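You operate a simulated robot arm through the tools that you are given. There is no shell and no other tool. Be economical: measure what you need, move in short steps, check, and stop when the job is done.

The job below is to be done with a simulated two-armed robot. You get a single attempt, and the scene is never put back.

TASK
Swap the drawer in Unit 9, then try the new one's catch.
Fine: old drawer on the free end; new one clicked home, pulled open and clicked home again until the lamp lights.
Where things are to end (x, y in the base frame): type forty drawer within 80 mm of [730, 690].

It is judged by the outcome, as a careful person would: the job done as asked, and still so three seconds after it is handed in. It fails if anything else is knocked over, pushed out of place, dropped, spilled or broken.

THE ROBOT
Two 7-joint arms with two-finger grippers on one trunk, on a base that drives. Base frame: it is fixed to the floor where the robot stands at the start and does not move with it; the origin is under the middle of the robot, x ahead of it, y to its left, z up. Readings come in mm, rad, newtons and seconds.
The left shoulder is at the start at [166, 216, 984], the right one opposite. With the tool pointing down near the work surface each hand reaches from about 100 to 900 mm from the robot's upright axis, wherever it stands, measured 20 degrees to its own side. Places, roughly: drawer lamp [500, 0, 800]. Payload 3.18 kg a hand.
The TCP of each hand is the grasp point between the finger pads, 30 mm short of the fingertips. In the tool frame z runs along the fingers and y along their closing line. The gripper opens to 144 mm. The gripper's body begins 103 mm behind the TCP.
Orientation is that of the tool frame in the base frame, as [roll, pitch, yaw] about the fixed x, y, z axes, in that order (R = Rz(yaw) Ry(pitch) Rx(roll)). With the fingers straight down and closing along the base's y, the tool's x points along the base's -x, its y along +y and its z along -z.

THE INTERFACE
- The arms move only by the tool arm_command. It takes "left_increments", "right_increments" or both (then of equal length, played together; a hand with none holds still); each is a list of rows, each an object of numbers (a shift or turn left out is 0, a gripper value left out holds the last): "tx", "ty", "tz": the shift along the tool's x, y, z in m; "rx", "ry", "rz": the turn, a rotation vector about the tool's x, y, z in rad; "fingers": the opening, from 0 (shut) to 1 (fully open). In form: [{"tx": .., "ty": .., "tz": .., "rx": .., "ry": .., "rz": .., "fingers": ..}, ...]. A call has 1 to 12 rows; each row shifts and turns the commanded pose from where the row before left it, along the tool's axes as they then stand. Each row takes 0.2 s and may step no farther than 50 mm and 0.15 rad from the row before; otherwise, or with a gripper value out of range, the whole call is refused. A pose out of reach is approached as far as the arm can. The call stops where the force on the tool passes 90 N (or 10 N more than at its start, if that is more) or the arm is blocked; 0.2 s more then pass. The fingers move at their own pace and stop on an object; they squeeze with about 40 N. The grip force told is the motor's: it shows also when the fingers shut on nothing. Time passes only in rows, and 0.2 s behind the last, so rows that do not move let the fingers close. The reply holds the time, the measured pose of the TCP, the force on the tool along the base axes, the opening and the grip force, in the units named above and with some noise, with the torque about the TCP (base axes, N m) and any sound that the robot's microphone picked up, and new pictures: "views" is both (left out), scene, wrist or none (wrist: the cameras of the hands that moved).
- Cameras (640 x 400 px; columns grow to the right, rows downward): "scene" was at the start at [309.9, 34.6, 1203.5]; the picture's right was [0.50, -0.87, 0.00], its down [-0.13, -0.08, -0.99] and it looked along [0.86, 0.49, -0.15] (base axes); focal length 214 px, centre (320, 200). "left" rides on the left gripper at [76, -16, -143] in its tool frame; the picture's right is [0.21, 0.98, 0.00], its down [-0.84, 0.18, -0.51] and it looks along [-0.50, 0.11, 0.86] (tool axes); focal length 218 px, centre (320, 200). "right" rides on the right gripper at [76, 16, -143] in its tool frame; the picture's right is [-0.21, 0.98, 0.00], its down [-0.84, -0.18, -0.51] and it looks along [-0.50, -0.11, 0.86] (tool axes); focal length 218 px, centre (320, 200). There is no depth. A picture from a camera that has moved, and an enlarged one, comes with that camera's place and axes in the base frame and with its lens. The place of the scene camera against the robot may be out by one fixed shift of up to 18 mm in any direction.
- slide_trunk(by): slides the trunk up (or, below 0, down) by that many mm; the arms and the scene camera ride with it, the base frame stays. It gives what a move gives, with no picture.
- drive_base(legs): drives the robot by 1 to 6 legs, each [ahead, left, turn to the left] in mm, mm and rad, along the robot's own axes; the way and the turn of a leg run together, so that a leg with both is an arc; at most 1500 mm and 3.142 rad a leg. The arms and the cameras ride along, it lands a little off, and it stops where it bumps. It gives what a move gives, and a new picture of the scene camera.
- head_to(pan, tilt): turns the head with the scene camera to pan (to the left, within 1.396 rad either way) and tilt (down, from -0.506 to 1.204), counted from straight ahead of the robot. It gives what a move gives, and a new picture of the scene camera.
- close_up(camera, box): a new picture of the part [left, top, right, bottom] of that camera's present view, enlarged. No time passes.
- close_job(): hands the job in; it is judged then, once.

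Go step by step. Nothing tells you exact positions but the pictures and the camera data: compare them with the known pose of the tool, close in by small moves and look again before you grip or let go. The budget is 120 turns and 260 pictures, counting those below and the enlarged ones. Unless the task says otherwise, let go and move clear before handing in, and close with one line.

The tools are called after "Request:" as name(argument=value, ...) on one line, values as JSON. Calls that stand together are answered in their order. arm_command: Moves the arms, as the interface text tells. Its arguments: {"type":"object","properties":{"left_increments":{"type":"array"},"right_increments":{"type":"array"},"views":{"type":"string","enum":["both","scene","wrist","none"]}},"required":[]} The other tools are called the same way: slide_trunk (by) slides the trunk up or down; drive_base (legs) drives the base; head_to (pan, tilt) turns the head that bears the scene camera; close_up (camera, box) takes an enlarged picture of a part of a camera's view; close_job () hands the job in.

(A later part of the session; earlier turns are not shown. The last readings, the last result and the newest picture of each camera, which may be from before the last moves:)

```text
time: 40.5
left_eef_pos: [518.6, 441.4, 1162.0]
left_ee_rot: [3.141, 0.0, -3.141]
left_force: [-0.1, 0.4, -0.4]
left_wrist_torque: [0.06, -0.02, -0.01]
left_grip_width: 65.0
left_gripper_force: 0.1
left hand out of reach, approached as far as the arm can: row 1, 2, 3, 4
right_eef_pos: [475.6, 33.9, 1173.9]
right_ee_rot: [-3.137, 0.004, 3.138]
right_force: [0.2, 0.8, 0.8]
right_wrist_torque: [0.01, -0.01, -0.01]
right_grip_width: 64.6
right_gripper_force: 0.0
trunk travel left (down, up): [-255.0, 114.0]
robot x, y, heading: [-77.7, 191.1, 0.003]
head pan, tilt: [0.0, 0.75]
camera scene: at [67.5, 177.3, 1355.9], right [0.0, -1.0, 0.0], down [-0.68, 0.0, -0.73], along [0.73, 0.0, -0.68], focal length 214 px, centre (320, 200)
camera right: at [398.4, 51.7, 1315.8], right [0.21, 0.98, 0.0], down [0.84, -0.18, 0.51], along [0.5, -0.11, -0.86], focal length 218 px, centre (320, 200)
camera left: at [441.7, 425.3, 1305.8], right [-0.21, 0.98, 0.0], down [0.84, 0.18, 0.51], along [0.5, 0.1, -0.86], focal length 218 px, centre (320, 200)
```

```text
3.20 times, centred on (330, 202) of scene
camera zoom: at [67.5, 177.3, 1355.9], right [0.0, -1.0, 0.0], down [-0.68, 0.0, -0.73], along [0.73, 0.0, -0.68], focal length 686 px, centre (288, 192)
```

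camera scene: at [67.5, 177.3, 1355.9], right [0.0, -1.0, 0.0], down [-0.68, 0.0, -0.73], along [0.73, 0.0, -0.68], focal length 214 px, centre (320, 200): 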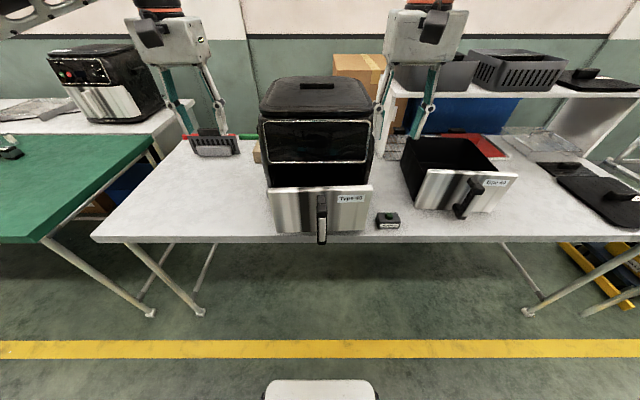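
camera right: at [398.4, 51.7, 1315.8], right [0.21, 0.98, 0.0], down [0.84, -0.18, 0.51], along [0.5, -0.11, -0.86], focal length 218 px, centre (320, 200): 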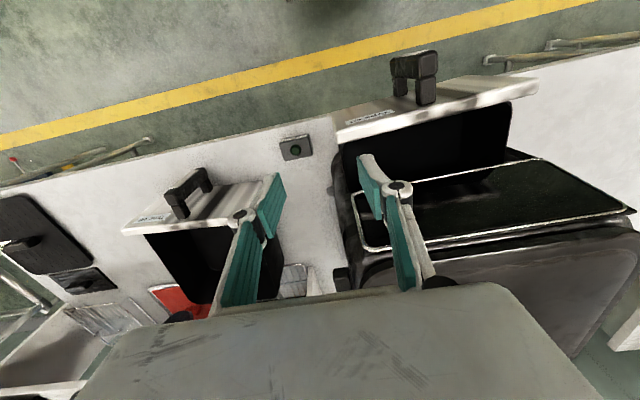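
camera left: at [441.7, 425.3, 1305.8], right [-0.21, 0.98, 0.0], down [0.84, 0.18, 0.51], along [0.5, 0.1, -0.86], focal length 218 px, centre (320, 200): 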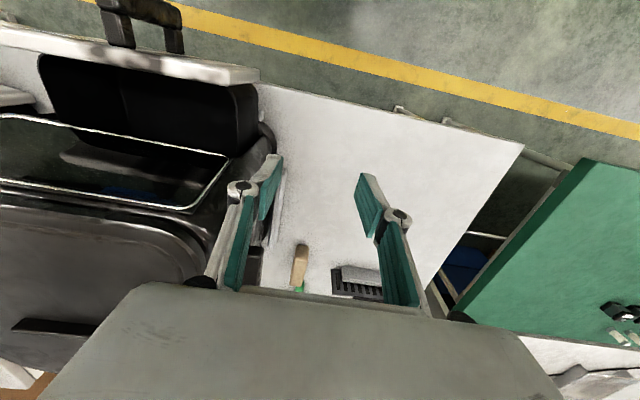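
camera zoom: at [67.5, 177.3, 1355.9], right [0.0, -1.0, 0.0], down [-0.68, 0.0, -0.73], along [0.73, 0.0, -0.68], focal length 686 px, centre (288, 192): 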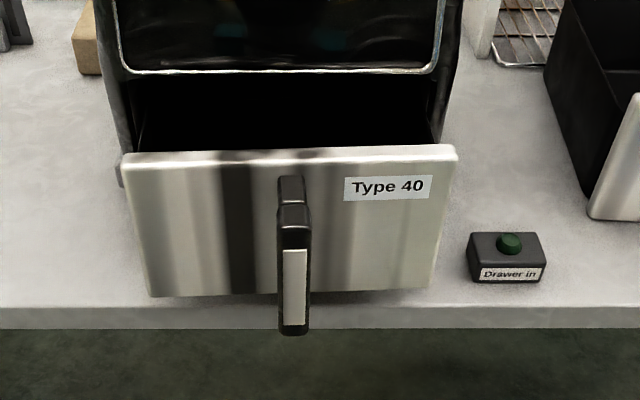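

The Type 40 drawer is about 95 mm out; its side-wall rims are at about y 310 and y 62, z ≈ 970, centred on y ≈ 185. I tilt both hands slightly and bring them lower, toward the walls, just above the rims.

Request:
arm_command(left_increments=[{"ry": -0.15, "tz": 0.03}, {"ry": -0.15, "tz": 0.03}, {"tz": 0.03, "tx": 0.01}, {"tz": 0.03, "tx": 0.01}, {"ty": -0.02}, {"ty": -0.02}, {"ty": -0.02}, {"ty": -0.02}, {"tx": 0}], right_increments=[{"ry": -0.15, "tz": 0.03}, {"ry": -0.15, "tz": 0.03}, {"tz": 0.03}, {"tz": 0.03}, {"ty": 0.007}, {"ty": 0.007}, {"ty": 0.007}, {"ty": 0.007}, {"tx": 0}], views="wrist")

```text
time: 42.5
left_eef_pos: [520.5, 360.2, 1037.9]
left_ee_rot: [3.141, 0.299, 3.141]
left_force: [0.5, 0.3, -0.4]
left_wrist_torque: [0.03, -0.03, 0.0]
left_grip_width: 64.8
left_gripper_force: 0.2
right_eef_pos: [498.1, 59.3, 1057.2]
right_ee_rot: [-3.136, 0.306, 3.139]
right_force: [-0.5, 0.3, 0.4]
right_wrist_torque: [-0.03, -0.01, 0.0]
right_grip_width: 65.1
right_gripper_force: 0.0
trunk travel left (down, up): [-255.0, 114.0]
robot x, y, heading: [-79.0, 190.1, -0.001]
head pan, tilt: [0.0, 0.75]
camera right: at [383.8, 77.1, 1171.4], right [0.2, 0.98, 0.06], down [0.65, -0.18, 0.74], along [0.73, -0.11, -0.67], focal length 218 px, centre (320, 200)
camera left: at [404.0, 344.2, 1152.6], right [-0.2, 0.98, -0.06], down [0.66, 0.18, 0.73], along [0.73, 0.11, -0.68], focal length 218 px, centre (320, 200)
```

right: 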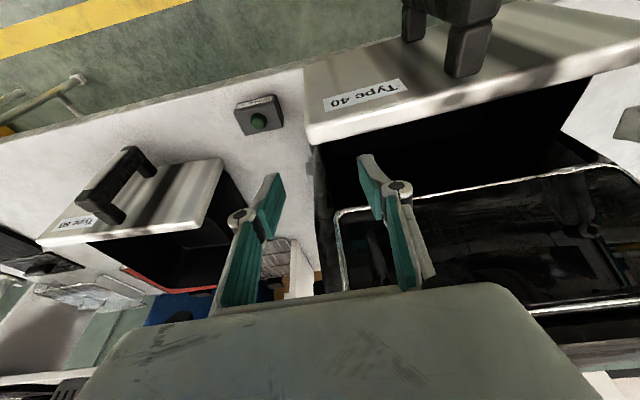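
left: 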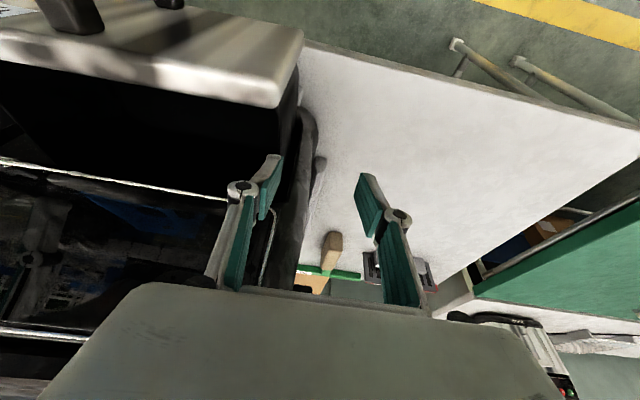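

Request:
arm_command(left_increments=[{"ty": -0.025, "tx": 0.006, "tz": 0.004}, {"ty": -0.024, "tx": 0.006, "tz": 0.004}, {"tz": 0.01}, {"tx": 0}], right_increments=[{"ty": 0.0, "tx": -0.005}, {"ty": 0.002, "tx": -0.005}, {"tz": 0.03}, {"tx": 0}], views="wrist")

Request:
close_up(camera="left", box=[160, 40, 480, 240])

Request:
close_up(camera="right", box=[160, 40, 480, 240])

```text
time: 43.5
left_eef_pos: [506.6, 346.6, 1029.0]
left_ee_rot: [-3.139, 0.303, 3.141]
left_force: [-0.6, 0.1, -0.1]
left_wrist_torque: [0.0, -0.03, -0.01]
left_grip_width: 64.7
left_gripper_force: 0.1
left hand out of reach, approached as far as the arm can: row 1, 2
right_eef_pos: [518.1, 62.7, 1030.7]
right_ee_rot: [-3.137, 0.304, 3.14]
right_force: [0.0, 0.3, 0.2]
right_wrist_torque: [0.01, -0.06, 0.04]
right_grip_width: 64.7
right_gripper_force: 0.1
trunk travel left (down, up): [-255.0, 114.0]
robot x, y, heading: [-79.3, 194.7, -0.001]
head pan, tilt: [0.0, 0.75]
camera right: at [402.8, 81.0, 1144.6], right [0.2, 0.98, 0.06], down [0.65, -0.18, 0.74], along [0.73, -0.11, -0.67], focal length 218 px, centre (320, 200)
camera left: at [391.4, 331.5, 1142.5], right [-0.2, 0.98, -0.06], down [0.65, 0.18, 0.73], along [0.73, 0.1, -0.68], focal length 218 px, centre (320, 200)
```

right: 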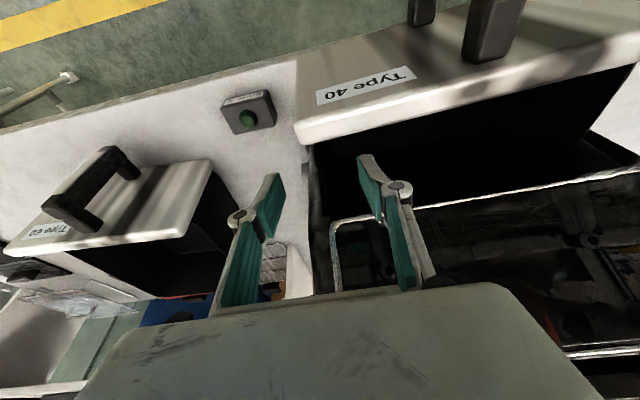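
left: 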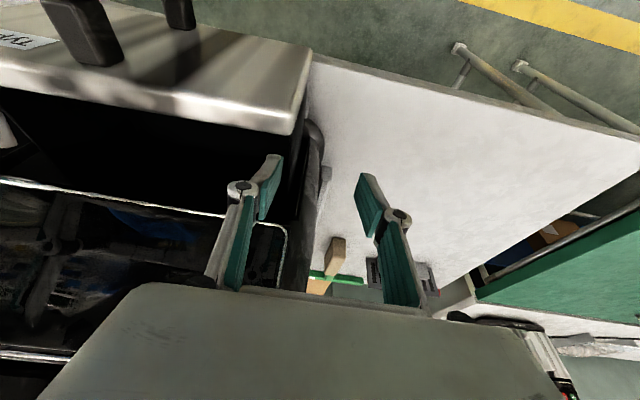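

```text
2.00 times, centred on (320, 140) of left
camera zoom: at [391.4, 331.5, 1142.5], right [-0.2, 0.98, -0.06], down [0.65, 0.18, 0.73], along [0.73, 0.1, -0.68], focal length 436 px, centre (320, 320)
```

zoom: 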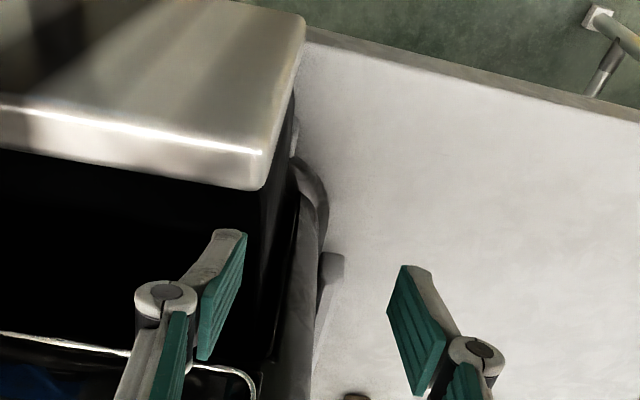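

```text
2.00 times, centred on (320, 140) of right
camera zoom: at [402.8, 81.0, 1144.6], right [0.2, 0.98, 0.06], down [0.65, -0.18, 0.74], along [0.73, -0.11, -0.67], focal length 436 px, centre (320, 320)
```

zoom: 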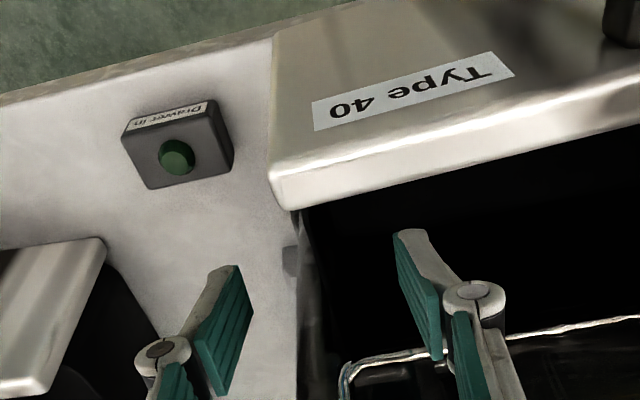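

The left hand is at its sideways limit, so I shift the base slightly right; both hands are above the rims.

Request:
drive_base(legs=[[0, -32, 0]])

Request:
arm_command(left_increments=[{"tx": 0}, {"tx": 0}], right_increments=[{"ty": 0.016}, {"ty": 0.016}], views="wrist")

```text
time: 44.5
left_eef_pos: [508.0, 315.0, 1028.1]
left_ee_rot: [-3.141, 0.3, 3.141]
left_force: [-0.5, -0.4, 0.5]
left_wrist_torque: [0.03, 0.01, 0.0]
left_grip_width: 64.7
left_gripper_force: 0.1
right_eef_pos: [517.2, 30.2, 1029.6]
right_ee_rot: [-3.136, 0.302, 3.141]
right_force: [-1.0, 0.3, -0.3]
right_wrist_torque: [0.05, 0.0, 0.03]
right_grip_width: 64.9
right_gripper_force: 0.1
trunk travel left (down, up): [-255.0, 114.0]
robot x, y, heading: [-77.4, 154.5, 0.003]
head pan, tilt: [0.0, 0.75]
camera scene: at [67.7, 144.9, 1355.8], right [0.0, -1.0, 0.0], down [-0.68, 0.0, -0.73], along [0.73, 0.0, -0.68], focal length 214 px, centre (320, 200)
```

scene: 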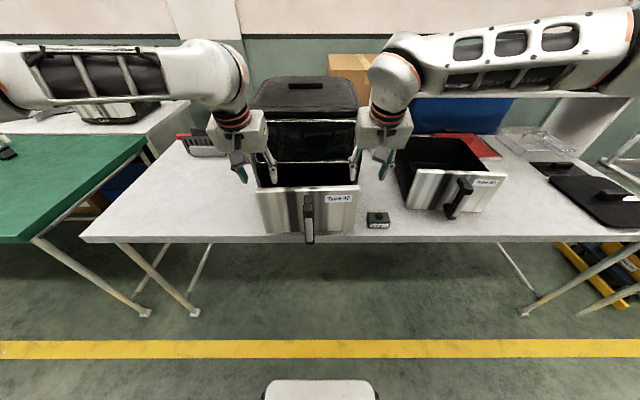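

```text
time: 45.1
left_eef_pos: [507.7, 314.4, 1028.1]
left_ee_rot: [-3.14, 0.301, -3.141]
left_force: [0.9, 0.2, 1.0]
left_wrist_torque: [-0.03, 0.0, 0.0]
left_grip_width: 64.8
left_gripper_force: 0.0
right_eef_pos: [518.5, 62.6, 1030.6]
right_ee_rot: [-3.137, 0.303, 3.14]
right_force: [0.0, 0.4, 0.6]
right_wrist_torque: [0.0, 0.03, 0.02]
right_grip_width: 64.8
right_gripper_force: 0.0
trunk travel left (down, up): [-255.0, 114.0]
robot x, y, heading: [-79.4, 158.9, -0.001]
head pan, tilt: [0.0, 0.75]
camera right: at [403.5, 80.0, 1144.7], right [0.2, 0.98, 0.06], down [0.65, -0.18, 0.74], along [0.73, -0.11, -0.67], focal length 218 px, centre (320, 200)
camera left: at [392.4, 300.0, 1141.9], right [-0.2, 0.98, -0.06], down [0.66, 0.18, 0.73], along [0.73, 0.1, -0.68], focal length 218 px, centre (320, 200)
```

right: 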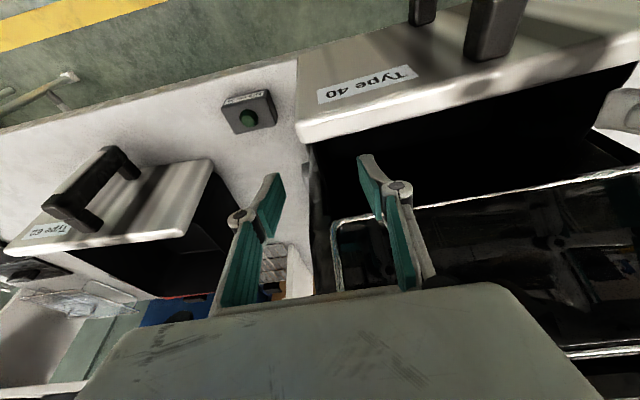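
left: 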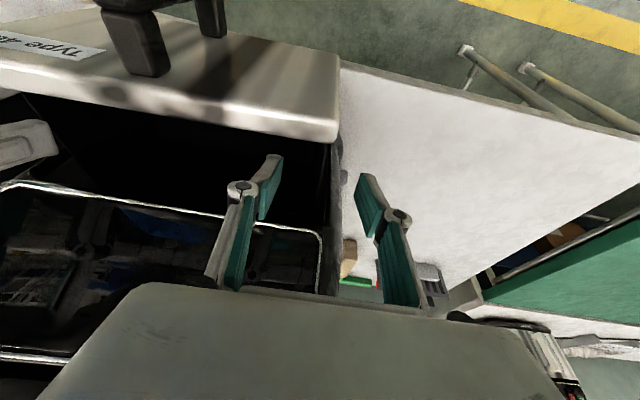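

Both pairs of fingers straddle the side walls. I lower both hands about 70 mm, watching for contact.

Request:
arm_command(left_increments=[{"tz": 0.02, "tx": 0.002}, {"tz": 0.0175, "tx": 0.0034}, {"tz": 0.0175, "tx": 0.0054}, {"tz": 0.0175, "tx": 0.0054}], right_increments=[{"tz": 0.0175, "tx": 0.0054}, {"tz": 0.0175, "tx": 0.0054}, {"tz": 0.0175, "tx": 0.0054}, {"tz": 0.0175, "tx": 0.0054}], views="both")

```text
time: 46.1
left_eef_pos: [512.9, 321.1, 983.9]
left_ee_rot: [-3.136, 0.301, 3.141]
left_force: [0.7, -0.5, -0.7]
left_wrist_torque: [0.02, -0.01, -0.03]
left_grip_width: 64.8
left_gripper_force: 0.2
left hand out of reach, approached as far as the arm can: row 1, 2, 4
right_eef_pos: [520.3, 62.4, 956.0]
right_ee_rot: [-3.136, 0.305, 3.14]
right_force: [0.6, 0.0, -0.4]
right_wrist_torque: [-0.01, -0.01, -0.01]
right_grip_width: 64.9
right_gripper_force: 0.1
trunk travel left (down, up): [-255.0, 114.0]
robot x, y, heading: [-76.2, 156.7, -0.001]
head pan, tilt: [0.0, 0.75]
camera scene: at [68.1, 145.7, 1355.7], right [0.0, -1.0, 0.0], down [-0.68, 0.0, -0.73], along [0.73, 0.0, -0.68], focal length 214 px, centre (320, 200)
camera right: at [406.7, 79.3, 1069.0], right [0.2, 0.98, 0.06], down [0.65, -0.18, 0.74], along [0.73, -0.11, -0.67], focal length 218 px, centre (320, 200)
camera left: at [396.0, 305.5, 1098.2], right [-0.2, 0.98, -0.07], down [0.65, 0.18, 0.73], along [0.73, 0.1, -0.68], focal length 218 px, centre (320, 200)
```

scene: 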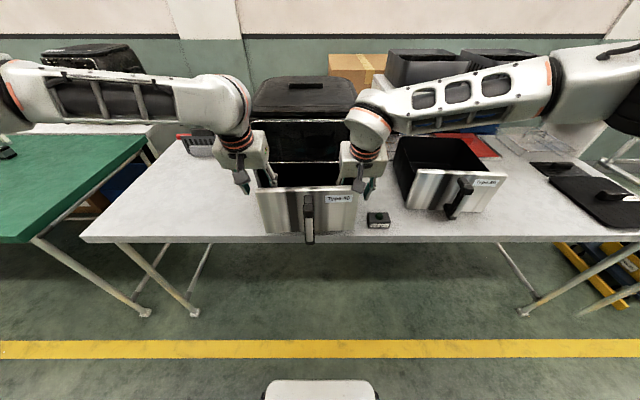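
right: 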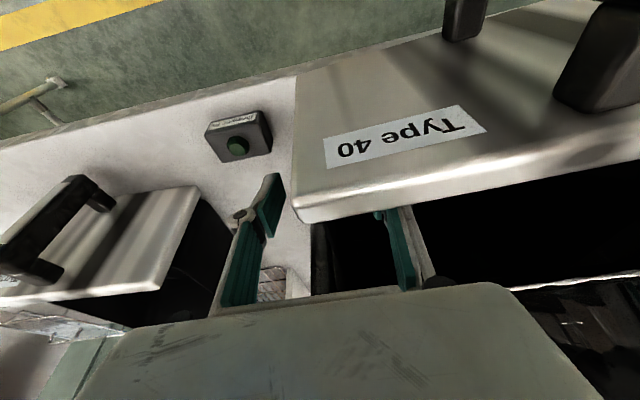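
left: 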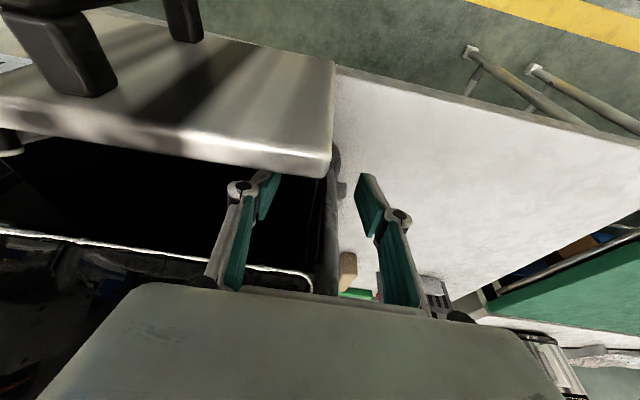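

The left arm is folded too tightly at this distance. I raise both hands, back the base off 110 mm, and bring the hands forward again with longer arms.

Request:
arm_command(left_increments=[{"tz": -0.015, "tx": -0.005}, {"tz": -0.015, "tx": -0.005}, {"tz": -0.015, "tx": -0.005}, {"tx": 0}], right_increments=[{"tz": -0.025, "tx": -0.0077}, {"tz": -0.025, "tx": -0.0077}, {"tz": -0.025, "tx": -0.0077}, {"tx": 0}], views="none")

Request:
drive_base(legs=[[-110, 0, 0]])

Request:
arm_command(left_increments=[{"tx": -0.03, "tz": 0.0095}, {"tx": -0.03, "tz": 0.0095}, {"tx": -0.03, "tz": 0.0095}, {"tx": 0}], right_increments=[{"tx": -0.03, "tz": 0.0095}, {"tx": -0.03, "tz": 0.0095}, {"tx": -0.03, "tz": 0.0095}, {"tx": 0}], views="scene")

```text
time: 47.1
left_eef_pos: [512.6, 321.8, 1032.9]
left_ee_rot: [-3.14, 0.299, -3.141]
left_force: [0.3, -0.3, -0.1]
left_wrist_torque: [-0.02, 0.02, -0.04]
left_grip_width: 64.7
left_gripper_force: 0.1
right_eef_pos: [518.2, 60.9, 1034.8]
right_ee_rot: [-3.136, 0.302, 3.139]
right_force: [0.9, 0.4, 0.8]
right_wrist_torque: [0.01, -0.02, 0.02]
right_grip_width: 64.7
right_gripper_force: 0.1
trunk travel left (down, up): [-255.0, 114.0]
robot x, y, heading: [-73.7, 158.5, 0.0]
head pan, tilt: [0.0, 0.75]
```

```text
time: 48.3
left_eef_pos: [404.6, 321.1, 1033.5]
left_ee_rot: [-3.139, 0.3, 3.139]
left_force: [0.0, 0.4, 0.6]
left_wrist_torque: [-0.04, -0.05, -0.01]
left_grip_width: 64.6
left_gripper_force: 0.1
right_eef_pos: [409.3, 58.6, 1035.2]
right_ee_rot: [-3.136, 0.303, 3.138]
right_force: [0.1, -0.6, -0.4]
right_wrist_torque: [-0.01, -0.02, 0.02]
right_grip_width: 64.8
right_gripper_force: 0.2
trunk travel left (down, up): [-255.0, 114.0]
robot x, y, heading: [-185.0, 156.5, -0.0]
head pan, tilt: [0.0, 0.75]
camera scene: at [-40.8, 145.7, 1355.9], right [0.0, -1.0, 0.0], down [-0.68, 0.0, -0.73], along [0.73, 0.0, -0.68], focal length 214 px, centre (320, 200)
```

scene: 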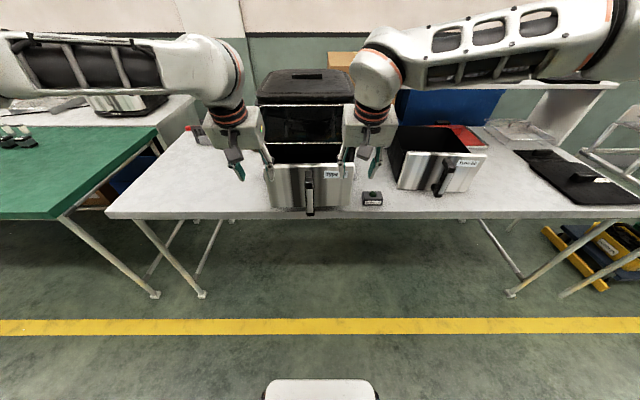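

```text
time: 49.3
left_eef_pos: [455.4, 348.5, 1040.4]
left_ee_rot: [-3.139, 0.302, 3.14]
left_force: [0.2, 0.5, -0.1]
left_wrist_torque: [0.01, 0.03, -0.01]
left_grip_width: 65.2
left_gripper_force: 0.0
left hand out of reach, approached as far as the arm can: row 1, 2, 3
right_eef_pos: [505.0, 60.1, 1035.7]
right_ee_rot: [-3.138, 0.304, 3.138]
right_force: [-5.1, 1.3, 11.6]
right_wrist_torque: [0.49, 0.18, 0.22]
right_grip_width: 67.5
right_gripper_force: 2.2
trunk travel left (down, up): [-255.0, 114.0]
robot x, y, heading: [-186.2, 161.2, -0.002]
head pan, tilt: [0.0, 0.75]
camera scene: at [-41.8, 145.6, 1356.2], right [0.0, -1.0, 0.0], down [-0.68, 0.0, -0.73], along [0.73, 0.0, -0.68], focal length 214 px, centre (320, 200)
```

scene: 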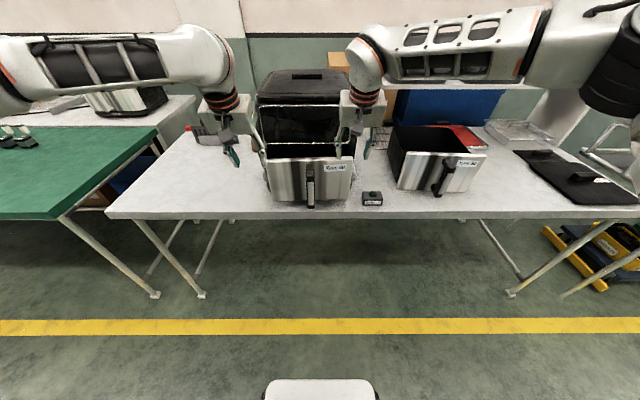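

The right fingertips touched the panel's top edge, so I lift both clear. The left arm seems to be in an awkward elbow posture; I look at it.

Request:
arm_command(right_increments=[{"tz": -0.03, "tx": -0.01}, {"tz": -0.03, "tx": -0.01}], left_increments=[{"tz": -0.02}, {"tz": -0.02}], views="wrist")

Request:
head_to(pan=0.9, tilt=0.4)

Request:
head_to(pan=-0.7, tilt=0.4)

```text
time: 49.9
left_eef_pos: [445.9, 349.9, 1077.8]
left_ee_rot: [-3.14, 0.301, 3.139]
left_force: [0.2, -0.2, -0.3]
left_wrist_torque: [0.01, -0.01, -0.03]
left_grip_width: 64.9
left_gripper_force: 0.0
right_eef_pos: [505.8, 57.1, 1096.6]
right_ee_rot: [-3.137, 0.304, 3.137]
right_force: [-0.4, 0.7, -0.2]
right_wrist_torque: [-0.02, 0.01, -0.01]
right_grip_width: 64.9
right_gripper_force: 0.1
trunk travel left (down, up): [-255.0, 114.0]
robot x, y, heading: [-185.7, 157.6, -0.003]
head pan, tilt: [0.0, 0.75]
camera right: at [392.0, 75.4, 1209.9], right [0.2, 0.98, 0.06], down [0.65, -0.18, 0.74], along [0.73, -0.11, -0.67], focal length 218 px, centre (320, 200)
camera left: at [329.0, 333.9, 1192.5], right [-0.2, 0.98, -0.06], down [0.65, 0.18, 0.73], along [0.73, 0.1, -0.68], focal length 218 px, centre (320, 200)
```

right: 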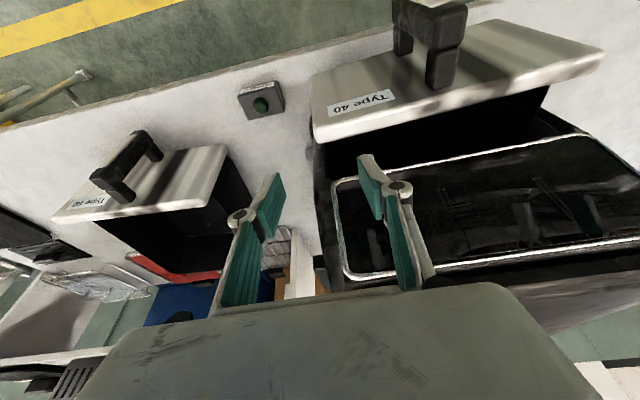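
left: 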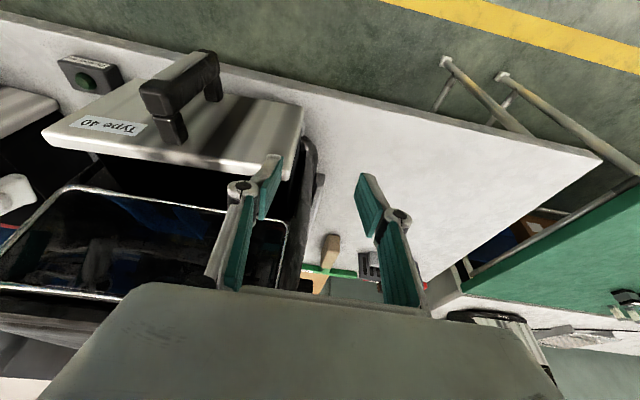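

```text
time: 51.1
left_eef_pos: [445.4, 349.7, 1077.5]
left_ee_rot: [-3.139, 0.298, 3.137]
left_force: [-0.1, 0.3, 0.3]
left_wrist_torque: [0.02, 0.01, 0.01]
left_grip_width: 64.9
left_gripper_force: 0.2
right_eef_pos: [506.7, 56.8, 1095.9]
right_ee_rot: [-3.138, 0.304, 3.138]
right_force: [0.5, -0.3, 0.5]
right_wrist_torque: [-0.01, -0.02, -0.03]
right_grip_width: 65.0
right_gripper_force: 0.0
trunk travel left (down, up): [-255.0, 114.0]
robot x, y, heading: [-183.6, 160.9, -0.003]
head pan, tilt: [0.901, 0.4]
camera scene: at [-64.8, 218.4, 1386.9], right [0.78, -0.62, 0.0], down [-0.24, -0.3, -0.92], along [0.58, 0.72, -0.39], focal length 214 px, centre (320, 200)
```

scene: 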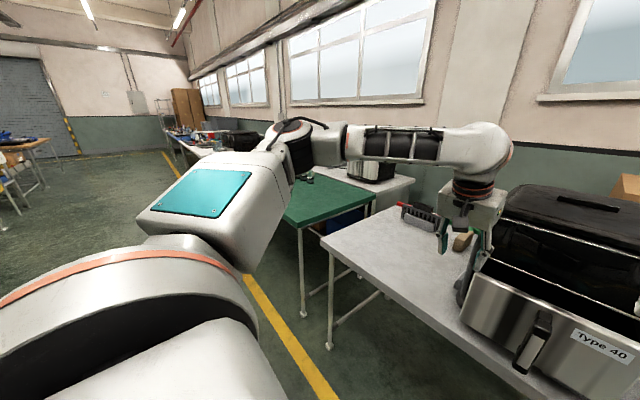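

```text
time: 52.8
left_eef_pos: [445.6, 349.0, 1077.5]
left_ee_rot: [-3.139, 0.299, 3.14]
left_force: [-0.7, 0.3, 0.1]
left_wrist_torque: [-0.01, 0.0, -0.03]
left_grip_width: 64.9
left_gripper_force: 0.1
right_eef_pos: [506.3, 57.0, 1096.6]
right_ee_rot: [-3.136, 0.305, 3.137]
right_force: [-0.3, -0.2, -1.0]
right_wrist_torque: [-0.02, -0.01, -0.02]
right_grip_width: 64.8
right_gripper_force: 0.0
trunk travel left (down, up): [-255.0, 114.0]
robot x, y, heading: [-185.4, 156.7, -0.006]
head pan, tilt: [-0.7, 0.4]
camera scene: at [-52.0, 86.2, 1386.9], right [-0.65, -0.76, 0.0], down [-0.3, 0.25, -0.92], along [0.7, -0.6, -0.39], focal length 214 px, centre (320, 200)
```

scene: 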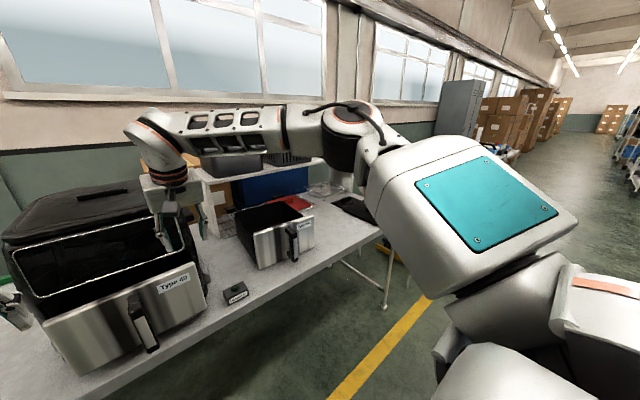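

The two arms mirror each other with elbows outward; the right arm tolerates the centre line better (it started there). I shift the base further right so the left hand works on its own side.

Request:
drive_base(legs=[[20, -65, 0]])

Request:
head_to(pan=0.1, tilt=0.75)

Request:
arm_command(left_increments=[{"tx": -0.02, "tz": 0.006, "ty": 0.01}, {"tx": -0.02, "tz": 0.006, "ty": 0.01}, {"tx": -0.02, "tz": 0.006, "ty": 0.01}, {"tx": 0}], right_increments=[{"ty": 0.025}, {"ty": 0.025}, {"ty": 0.02}, {"tx": 0}], views="both")

```text
time: 54.0
left_eef_pos: [464.5, 282.9, 1078.8]
left_ee_rot: [-3.14, 0.299, 3.14]
left_force: [0.3, -0.2, 0.5]
left_wrist_torque: [0.04, -0.01, 0.0]
left_grip_width: 64.6
left_gripper_force: 0.2
right_eef_pos: [526.5, -8.5, 1096.5]
right_ee_rot: [-3.137, 0.305, 3.138]
right_force: [-0.1, -0.7, 0.1]
right_wrist_torque: [0.05, 0.03, -0.02]
right_grip_width: 64.8
right_gripper_force: 0.1
trunk travel left (down, up): [-255.0, 114.0]
robot x, y, heading: [-164.0, 94.0, -0.001]
head pan, tilt: [-0.7, 0.4]
camera scene: at [-32.5, 20.5, 1386.9], right [-0.65, -0.76, 0.0], down [-0.3, 0.25, -0.92], along [0.7, -0.6, -0.39], focal length 214 px, centre (320, 200)
```

scene: 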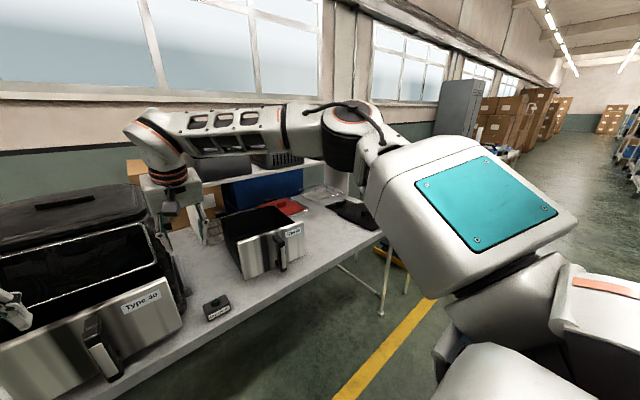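

```text
time: 55.2
left_eef_pos: [465.4, 284.4, 1079.3]
left_ee_rot: [-3.141, 0.3, 3.14]
left_force: [-0.4, -0.1, -0.6]
left_wrist_torque: [-0.02, 0.01, 0.02]
left_grip_width: 64.7
left_gripper_force: 0.0
right_eef_pos: [527.6, -8.7, 1094.5]
right_ee_rot: [-3.135, 0.304, 3.138]
right_force: [-0.3, 1.0, 0.2]
right_wrist_torque: [0.02, -0.02, 0.0]
right_grip_width: 64.8
right_gripper_force: 0.0
trunk travel left (down, up): [-255.0, 114.0]
robot x, y, heading: [-164.8, 96.1, -0.004]
head pan, tilt: [0.099, 0.75]
camera scene: at [-20.8, 88.9, 1355.8], right [0.09, -1.0, 0.0], down [-0.68, -0.06, -0.73], along [0.73, 0.07, -0.68], focal length 214 px, centre (320, 200)
```

scene: 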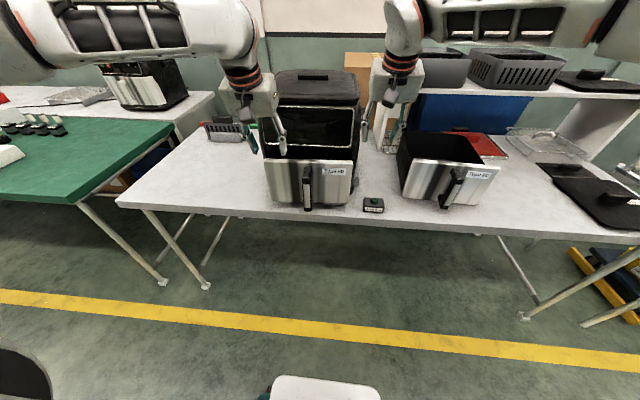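

```text
time: 56.2
left_eef_pos: [504.4, 310.4, 1083.8]
left_ee_rot: [-3.14, 0.301, 3.138]
left_force: [-0.4, -0.5, -0.4]
left_wrist_torque: [0.05, 0.03, 0.01]
left_grip_width: 64.7
left_gripper_force: 0.1
left hand out of reach, approached as far as the arm can: row 2, 3
right_eef_pos: [525.5, 62.0, 1096.4]
right_ee_rot: [-3.138, 0.303, 3.135]
right_force: [0.8, -1.1, 1.0]
right_wrist_torque: [0.05, -0.03, 0.03]
right_grip_width: 64.8
right_gripper_force: 0.1
trunk travel left (down, up): [-255.0, 114.0]
robot x, y, heading: [-168.6, 94.8, 0.0]
head pan, tilt: [0.099, 0.75]
camera scene: at [-21.4, 88.1, 1355.9], right [0.1, -1.0, 0.0], down [-0.68, -0.06, -0.73], along [0.73, 0.07, -0.68], focal length 214 px, centre (320, 200)
camera right: at [411.2, 79.6, 1208.6], right [0.2, 0.98, 0.06], down [0.65, -0.18, 0.74], along [0.73, -0.11, -0.67], focal length 218 px, centre (320, 200)
camera left: at [387.9, 294.0, 1195.6], right [-0.2, 0.98, -0.06], down [0.65, 0.18, 0.73], along [0.73, 0.1, -0.68], focal length 218 px, centre (320, 200)
```

scene: 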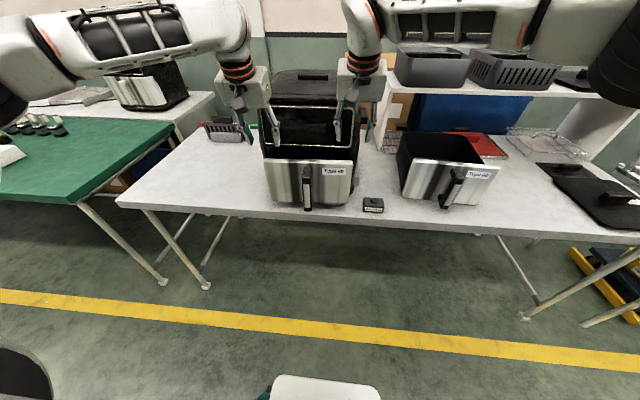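
right: 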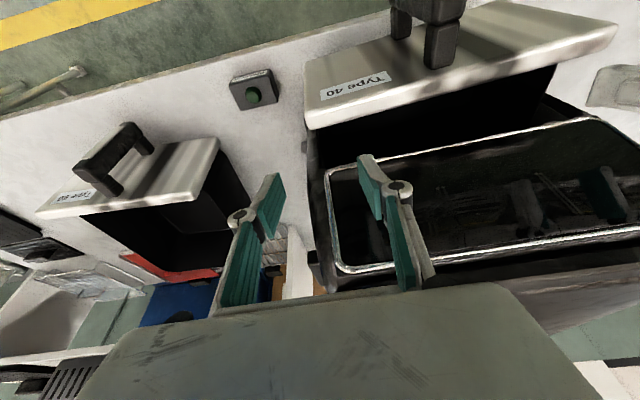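
left: 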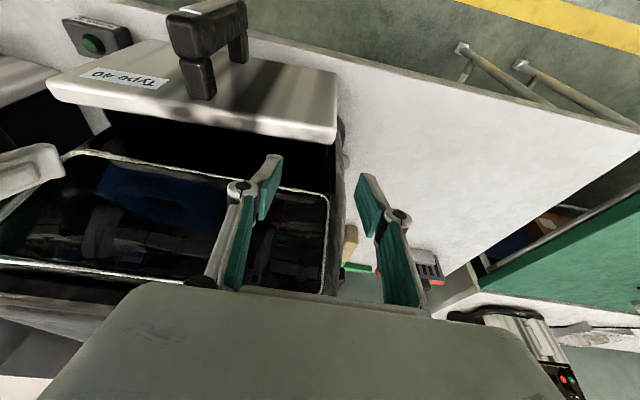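

My earlier touch pushed the drawer partly back in (about 40 mm open now). I'll take the handle again with the left hand from above and in front, shifting the base right for that.

Request:
drive_base(legs=[[-30, -115, 0]])

Request:
arm_command(left_increments=[{"tx": 0}], views="both")

```text
time: 57.9
left_eef_pos: [473.5, 191.7, 1081.4]
left_ee_rot: [-3.139, 0.301, 3.136]
left_force: [0.1, 0.3, 0.5]
left_wrist_torque: [0.01, 0.02, 0.0]
left_grip_width: 64.7
left_gripper_force: 0.1
right_eef_pos: [494.9, -56.7, 1094.6]
right_ee_rot: [-3.139, 0.304, 3.136]
right_force: [-0.6, -0.2, 0.5]
right_wrist_torque: [0.02, 0.0, 0.0]
right_grip_width: 64.9
right_gripper_force: 0.1
trunk travel left (down, up): [-255.0, 114.0]
robot x, y, heading: [-197.3, -23.8, -0.005]
head pan, tilt: [0.099, 0.75]
camera scene: at [-52.3, -28.8, 1355.8], right [0.09, -1.0, 0.0], down [-0.68, -0.06, -0.73], along [0.73, 0.07, -0.68], focal length 214 px, centre (320, 200)
```

scene: 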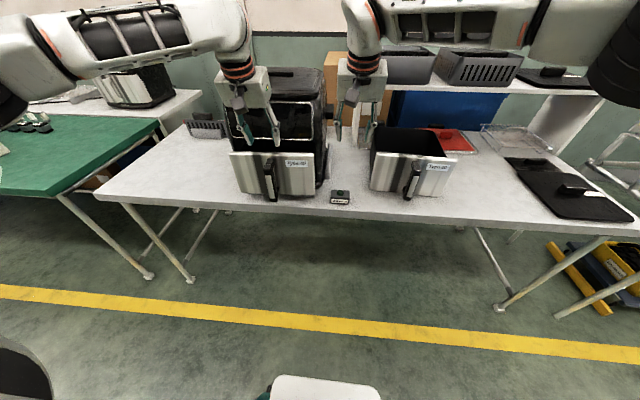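

```text
time: 58.2
left_eef_pos: [474.5, 191.0, 1082.9]
left_ee_rot: [-3.139, 0.3, 3.135]
left_force: [0.3, -0.2, 0.2]
left_wrist_torque: [-0.01, 0.0, -0.01]
left_grip_width: 64.7
left_gripper_force: 0.0
right_eef_pos: [494.5, -57.8, 1094.7]
right_ee_rot: [-3.137, 0.306, 3.135]
right_force: [0.2, 0.1, -0.1]
right_wrist_torque: [-0.01, -0.01, 0.0]
right_grip_width: 64.8
right_gripper_force: 0.1
trunk travel left (down, up): [-255.0, 114.0]
robot x, y, heading: [-196.8, -20.9, -0.01]
head pan, tilt: [0.099, 0.75]
camera scene: at [-52.1, -28.3, 1355.8], right [0.09, -1.0, 0.0], down [-0.68, -0.06, -0.73], along [0.73, 0.07, -0.68], focal length 214 px, centre (320, 200)
camera left: at [357.6, 176.3, 1195.1], right [-0.19, 0.98, -0.06], down [0.66, 0.18, 0.73], along [0.73, 0.1, -0.68], focal length 218 px, centre (320, 200)
```

scene: 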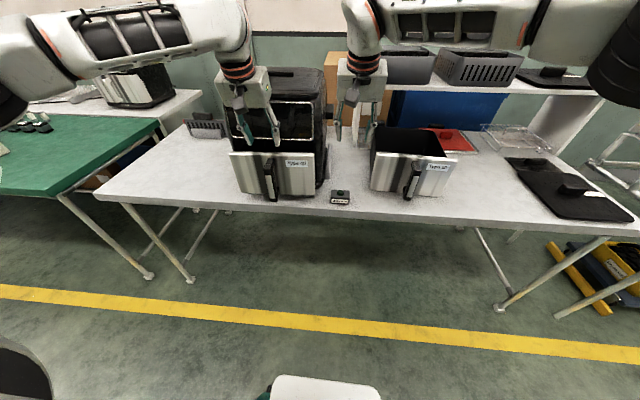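
left: 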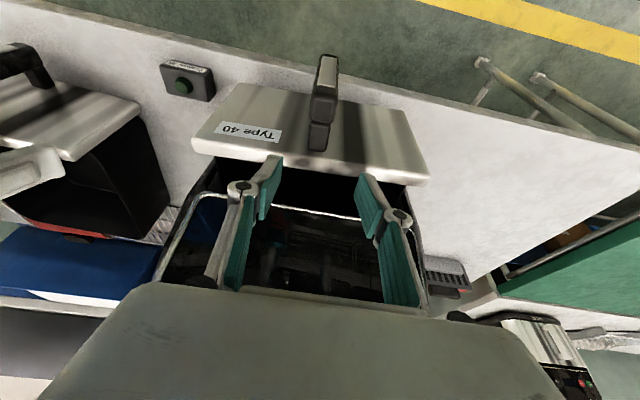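

The bar top is at about [438, 184, 993], so the drawer is still roughly 80 mm out. I come down over the bar from in front of it and close.

Request:
arm_command(left_increments=[{"tx": 0.034, "tz": -0.0107, "ty": -0.007}, {"tx": 0.0102, "tz": 0.033}, {"tx": 0.0102, "tz": 0.033}, {"tx": 0.0102, "tz": 0.033}, {"tx": 0.0102, "tz": 0.033}, {"tx": 0}], views="wrist")

```text
time: 59.6
left_eef_pos: [438.6, 185.2, 944.3]
left_ee_rot: [-3.139, 0.3, 3.138]
left_force: [0.7, 0.1, -0.6]
left_wrist_torque: [-0.01, 0.0, -0.02]
left_grip_width: 64.6
left_gripper_force: 0.1
right_eef_pos: [494.0, -56.8, 1095.0]
right_ee_rot: [-3.135, 0.304, 3.133]
right_force: [0.4, 0.0, 0.9]
right_wrist_torque: [-0.02, -0.01, 0.02]
right_grip_width: 64.9
right_gripper_force: 0.0
trunk travel left (down, up): [-255.0, 114.0]
robot x, y, heading: [-199.7, -27.6, -0.012]
head pan, tilt: [0.099, 0.75]
camera left: at [322.9, 170.0, 1058.9], right [-0.19, 0.98, -0.06], down [0.66, 0.18, 0.73], along [0.73, 0.1, -0.68], focal length 218 px, centre (320, 200)
```

left: 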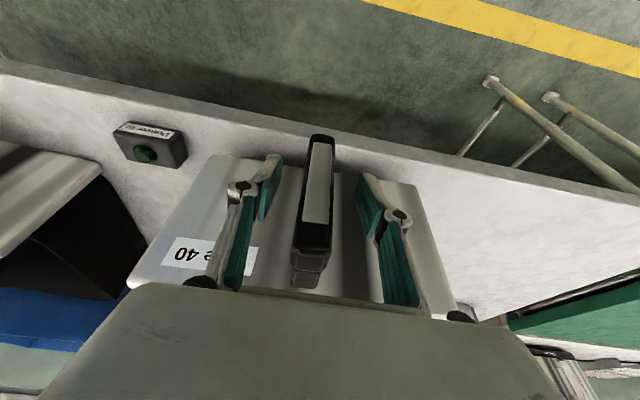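

Request:
arm_command(left_increments=[{"fingers": 0}, {"fingers": 0}, {"fingers": 0}, {"tx": 0.008, "tz": -0.0025, "ty": 0.003}, {"tx": 0.008, "tz": -0.0025, "ty": 0.003}, {"tx": 0.008, "tz": -0.0025, "ty": 0.003}, {"tx": 0}], views="scene")

```text
time: 61.2
left_eef_pos: [413.7, 194.4, 945.3]
left_ee_rot: [-3.141, 0.299, 3.135]
left_force: [0.0, -0.6, 0.2]
left_wrist_torque: [0.04, -0.1, 0.07]
left_grip_width: 25.5
left_gripper_force: 39.6
right_eef_pos: [495.4, -57.2, 1095.2]
right_ee_rot: [-3.136, 0.304, 3.135]
right_force: [-0.1, 0.5, -0.6]
right_wrist_torque: [0.05, -0.03, 0.01]
right_grip_width: 65.1
right_gripper_force: 0.2
trunk travel left (down, up): [-255.0, 114.0]
robot x, y, heading: [-197.7, -23.9, -0.009]
head pan, tilt: [0.099, 0.75]
camera scene: at [-52.3, -28.5, 1355.8], right [0.09, -1.0, 0.0], down [-0.68, -0.06, -0.73], along [0.73, 0.07, -0.68], focal length 214 px, centre (320, 200)
```

scene: 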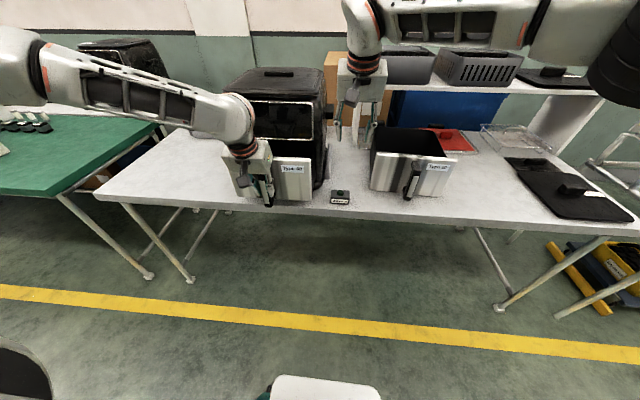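

The drawer is now about 108 mm out and straighter. I release, rise straight up, and go back to the wall-gripping stance.

Request:
arm_command(left_increments=[{"fingers": 0.45}, {"fingers": 0.45}, {"tx": -0.0102, "tz": -0.033}, {"tx": -0.0102, "tz": -0.033}, {"tx": -0.0102, "tz": -0.033}, {"tx": -0.0102, "tz": -0.033}, {"tx": -0.0025, "tz": -0.01}], views="scene")

Request:
drive_base(legs=[[40, 122, 0.009]])

Request:
arm_command(left_increments=[{"tx": -0.028, "tz": 0.009}, {"tx": -0.028, "tz": 0.009}, {"tx": 0}], right_increments=[{"ty": 0.0}, {"ty": 0.0}, {"tx": 0}], views="both")

```text
time: 62.9
left_eef_pos: [412.5, 194.6, 1092.7]
left_ee_rot: [-3.14, 0.301, 3.135]
left_force: [-1.0, -0.1, -0.1]
left_wrist_torque: [-0.06, 0.0, -0.01]
left_grip_width: 64.7
left_gripper_force: 0.0
right_eef_pos: [494.3, -56.6, 1094.2]
right_ee_rot: [-3.137, 0.303, 3.136]
right_force: [0.6, 0.4, 0.3]
right_wrist_torque: [0.02, -0.02, -0.01]
right_grip_width: 64.7
right_gripper_force: 0.0
trunk travel left (down, up): [-255.0, 114.0]
robot x, y, heading: [-195.1, -19.6, -0.009]
head pan, tilt: [0.099, 0.75]
camera scene: at [-52.0, -28.3, 1355.7], right [0.09, -1.0, 0.0], down [-0.68, -0.06, -0.73], along [0.73, 0.07, -0.68], focal length 214 px, centre (320, 200)
```

scene: 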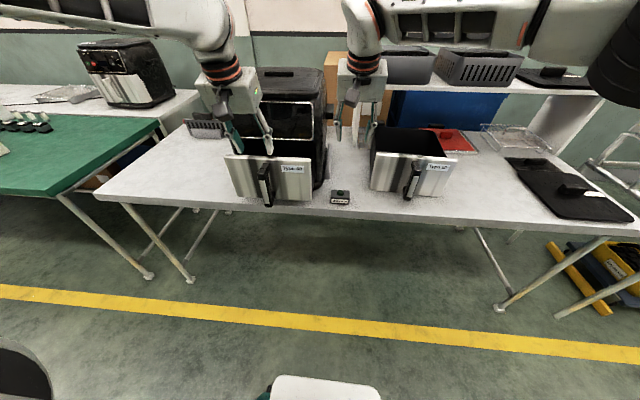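

```text
time: 64.6
left_eef_pos: [449.9, 321.5, 1089.6]
left_ee_rot: [-3.138, 0.301, -3.134]
left_force: [-0.6, 0.3, 0.7]
left_wrist_torque: [-0.02, 0.03, -0.04]
left_grip_width: 64.9
left_gripper_force: 0.0
right_eef_pos: [533.7, 73.3, 1094.5]
right_ee_rot: [-3.137, 0.303, -3.137]
right_force: [0.1, 0.1, 0.0]
right_wrist_torque: [-0.04, 0.01, -0.02]
right_grip_width: 64.9
right_gripper_force: 0.1
trunk travel left (down, up): [-255.0, 114.0]
robot x, y, heading: [-159.6, 96.9, 0.005]
head pan, tilt: [0.099, 0.75]
camera scene: at [-13.1, 95.4, 1355.8], right [0.1, -0.99, 0.0], down [-0.68, -0.07, -0.73], along [0.73, 0.08, -0.68], focal length 214 px, centre (320, 200)
```

scene: 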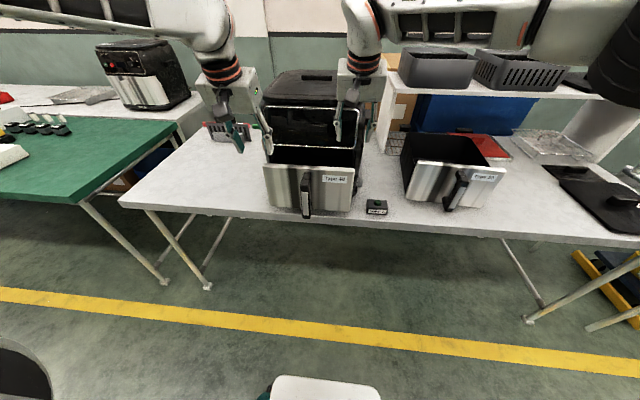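

```text
time: 65.4
left_eef_pos: [507.3, 324.3, 1093.3]
left_ee_rot: [-3.14, 0.303, -3.134]
left_force: [-0.8, -0.7, 0.5]
left_wrist_torque: [-0.01, 0.0, 0.01]
left_grip_width: 64.9
left_gripper_force: 0.0
right_eef_pos: [533.7, 72.2, 1096.9]
right_ee_rot: [-3.136, 0.303, -3.136]
right_force: [-0.4, 0.8, -0.4]
right_wrist_torque: [0.02, 0.0, 0.01]
right_grip_width: 64.7
right_gripper_force: 0.0
trunk travel left (down, up): [-255.0, 114.0]
robot x, y, heading: [-158.8, 97.2, 0.002]
head pan, tilt: [0.099, 0.75]
camera scene: at [-14.2, 94.6, 1356.1], right [0.1, -0.99, 0.0], down [-0.68, -0.07, -0.73], along [0.73, 0.08, -0.68], focal length 214 px, centre (320, 200)
camera right: at [418.5, 89.7, 1209.0], right [0.2, 0.98, 0.06], down [0.65, -0.17, 0.74], along [0.73, -0.11, -0.67], focal length 218 px, centre (320, 200)
camera left: at [391.3, 307.3, 1206.8], right [-0.21, 0.98, -0.06], down [0.65, 0.19, 0.73], along [0.73, 0.11, -0.68], focal length 218 px, centre (320, 200)
```

scene: 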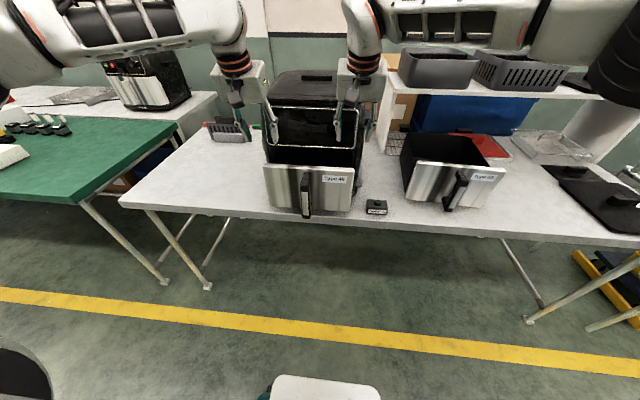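
right: 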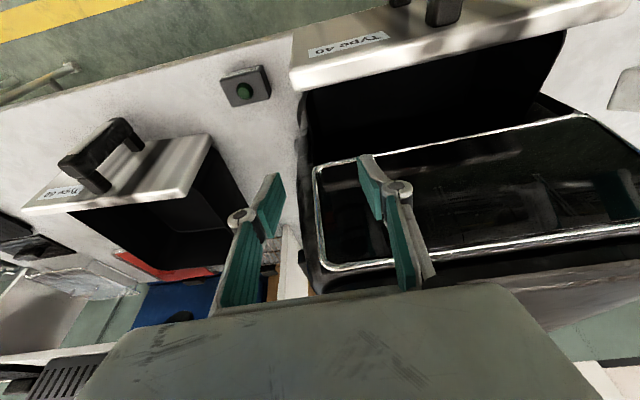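
left: 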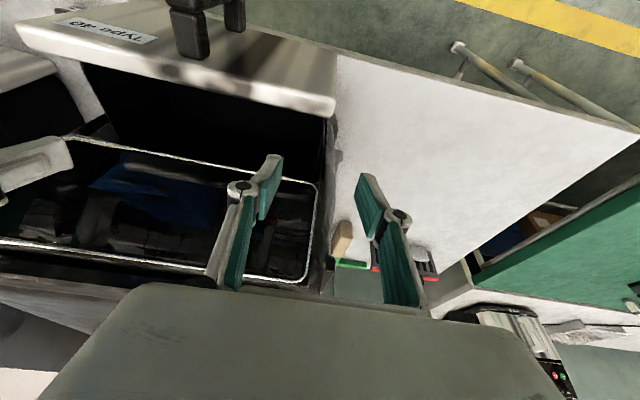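

Both hands straddle the walls symmetrically (drawer centred at y≈196). I lower them onto the walls.

Request:
arm_command(left_increments=[{"tz": 0.0268, "tx": 0.0066}, {"tz": 0.0268, "tx": 0.0066}, {"tz": 0.0268, "tx": 0.0066}, {"tz": 0.0268, "tx": 0.0066}, {"tz": 0.0268, "tx": 0.0066}, {"tx": 0}], right_increments=[{"tz": 0.0256, "tx": 0.0107}, {"tz": 0.0256, "tx": 0.0107}, {"tz": 0.0256, "tx": 0.0107}, {"tz": 0.0256, "tx": 0.0107}, {"tz": 0.0256, "tx": 0.0107}, {"tx": 0}], views="both")

```text
time: 66.8
left_eef_pos: [508.7, 327.1, 954.9]
left_ee_rot: [-3.137, 0.304, -3.135]
left_force: [0.3, -0.1, 0.7]
left_wrist_torque: [-0.01, 0.05, 0.02]
left_grip_width: 64.7
left_gripper_force: 0.1
left hand out of reach, approached as far as the arm can: row 4, 5
right_eef_pos: [521.8, 72.6, 955.8]
right_ee_rot: [-3.135, 0.303, -3.138]
right_force: [1.0, 1.0, -0.4]
right_wrist_torque: [-0.02, -0.02, 0.0]
right_grip_width: 64.6
right_gripper_force: 0.1
trunk travel left (down, up): [-255.0, 114.0]
robot x, y, heading: [-159.1, 94.2, 0.003]
head pan, tilt: [0.099, 0.75]
camera scene: at [-13.9, 94.7, 1356.0], right [0.1, -0.99, 0.0], down [-0.68, -0.07, -0.73], along [0.73, 0.08, -0.68], focal length 214 px, centre (320, 200)
camera right: at [406.5, 89.2, 1069.7], right [0.2, 0.98, 0.06], down [0.65, -0.17, 0.74], along [0.73, -0.11, -0.67], focal length 218 px, centre (320, 200)
camera left: at [393.1, 311.8, 1068.5], right [-0.2, 0.98, -0.07], down [0.65, 0.19, 0.74], along [0.73, 0.11, -0.67], focal length 218 px, centre (320, 200)
```

scene: 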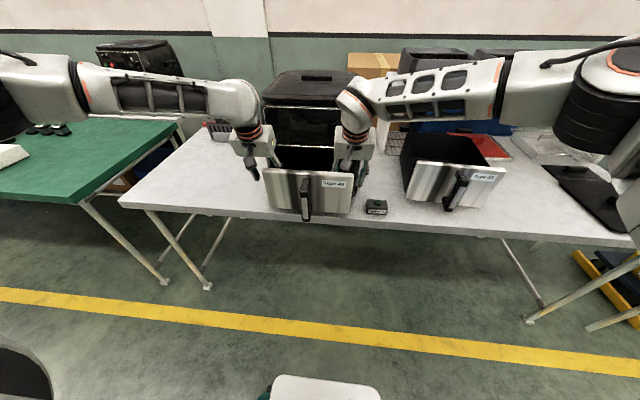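
right: 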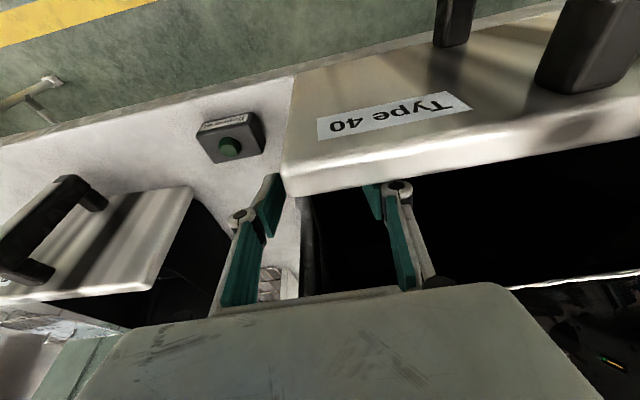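
left: 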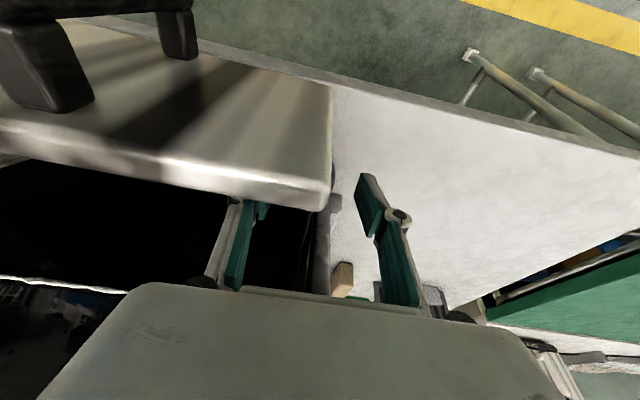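

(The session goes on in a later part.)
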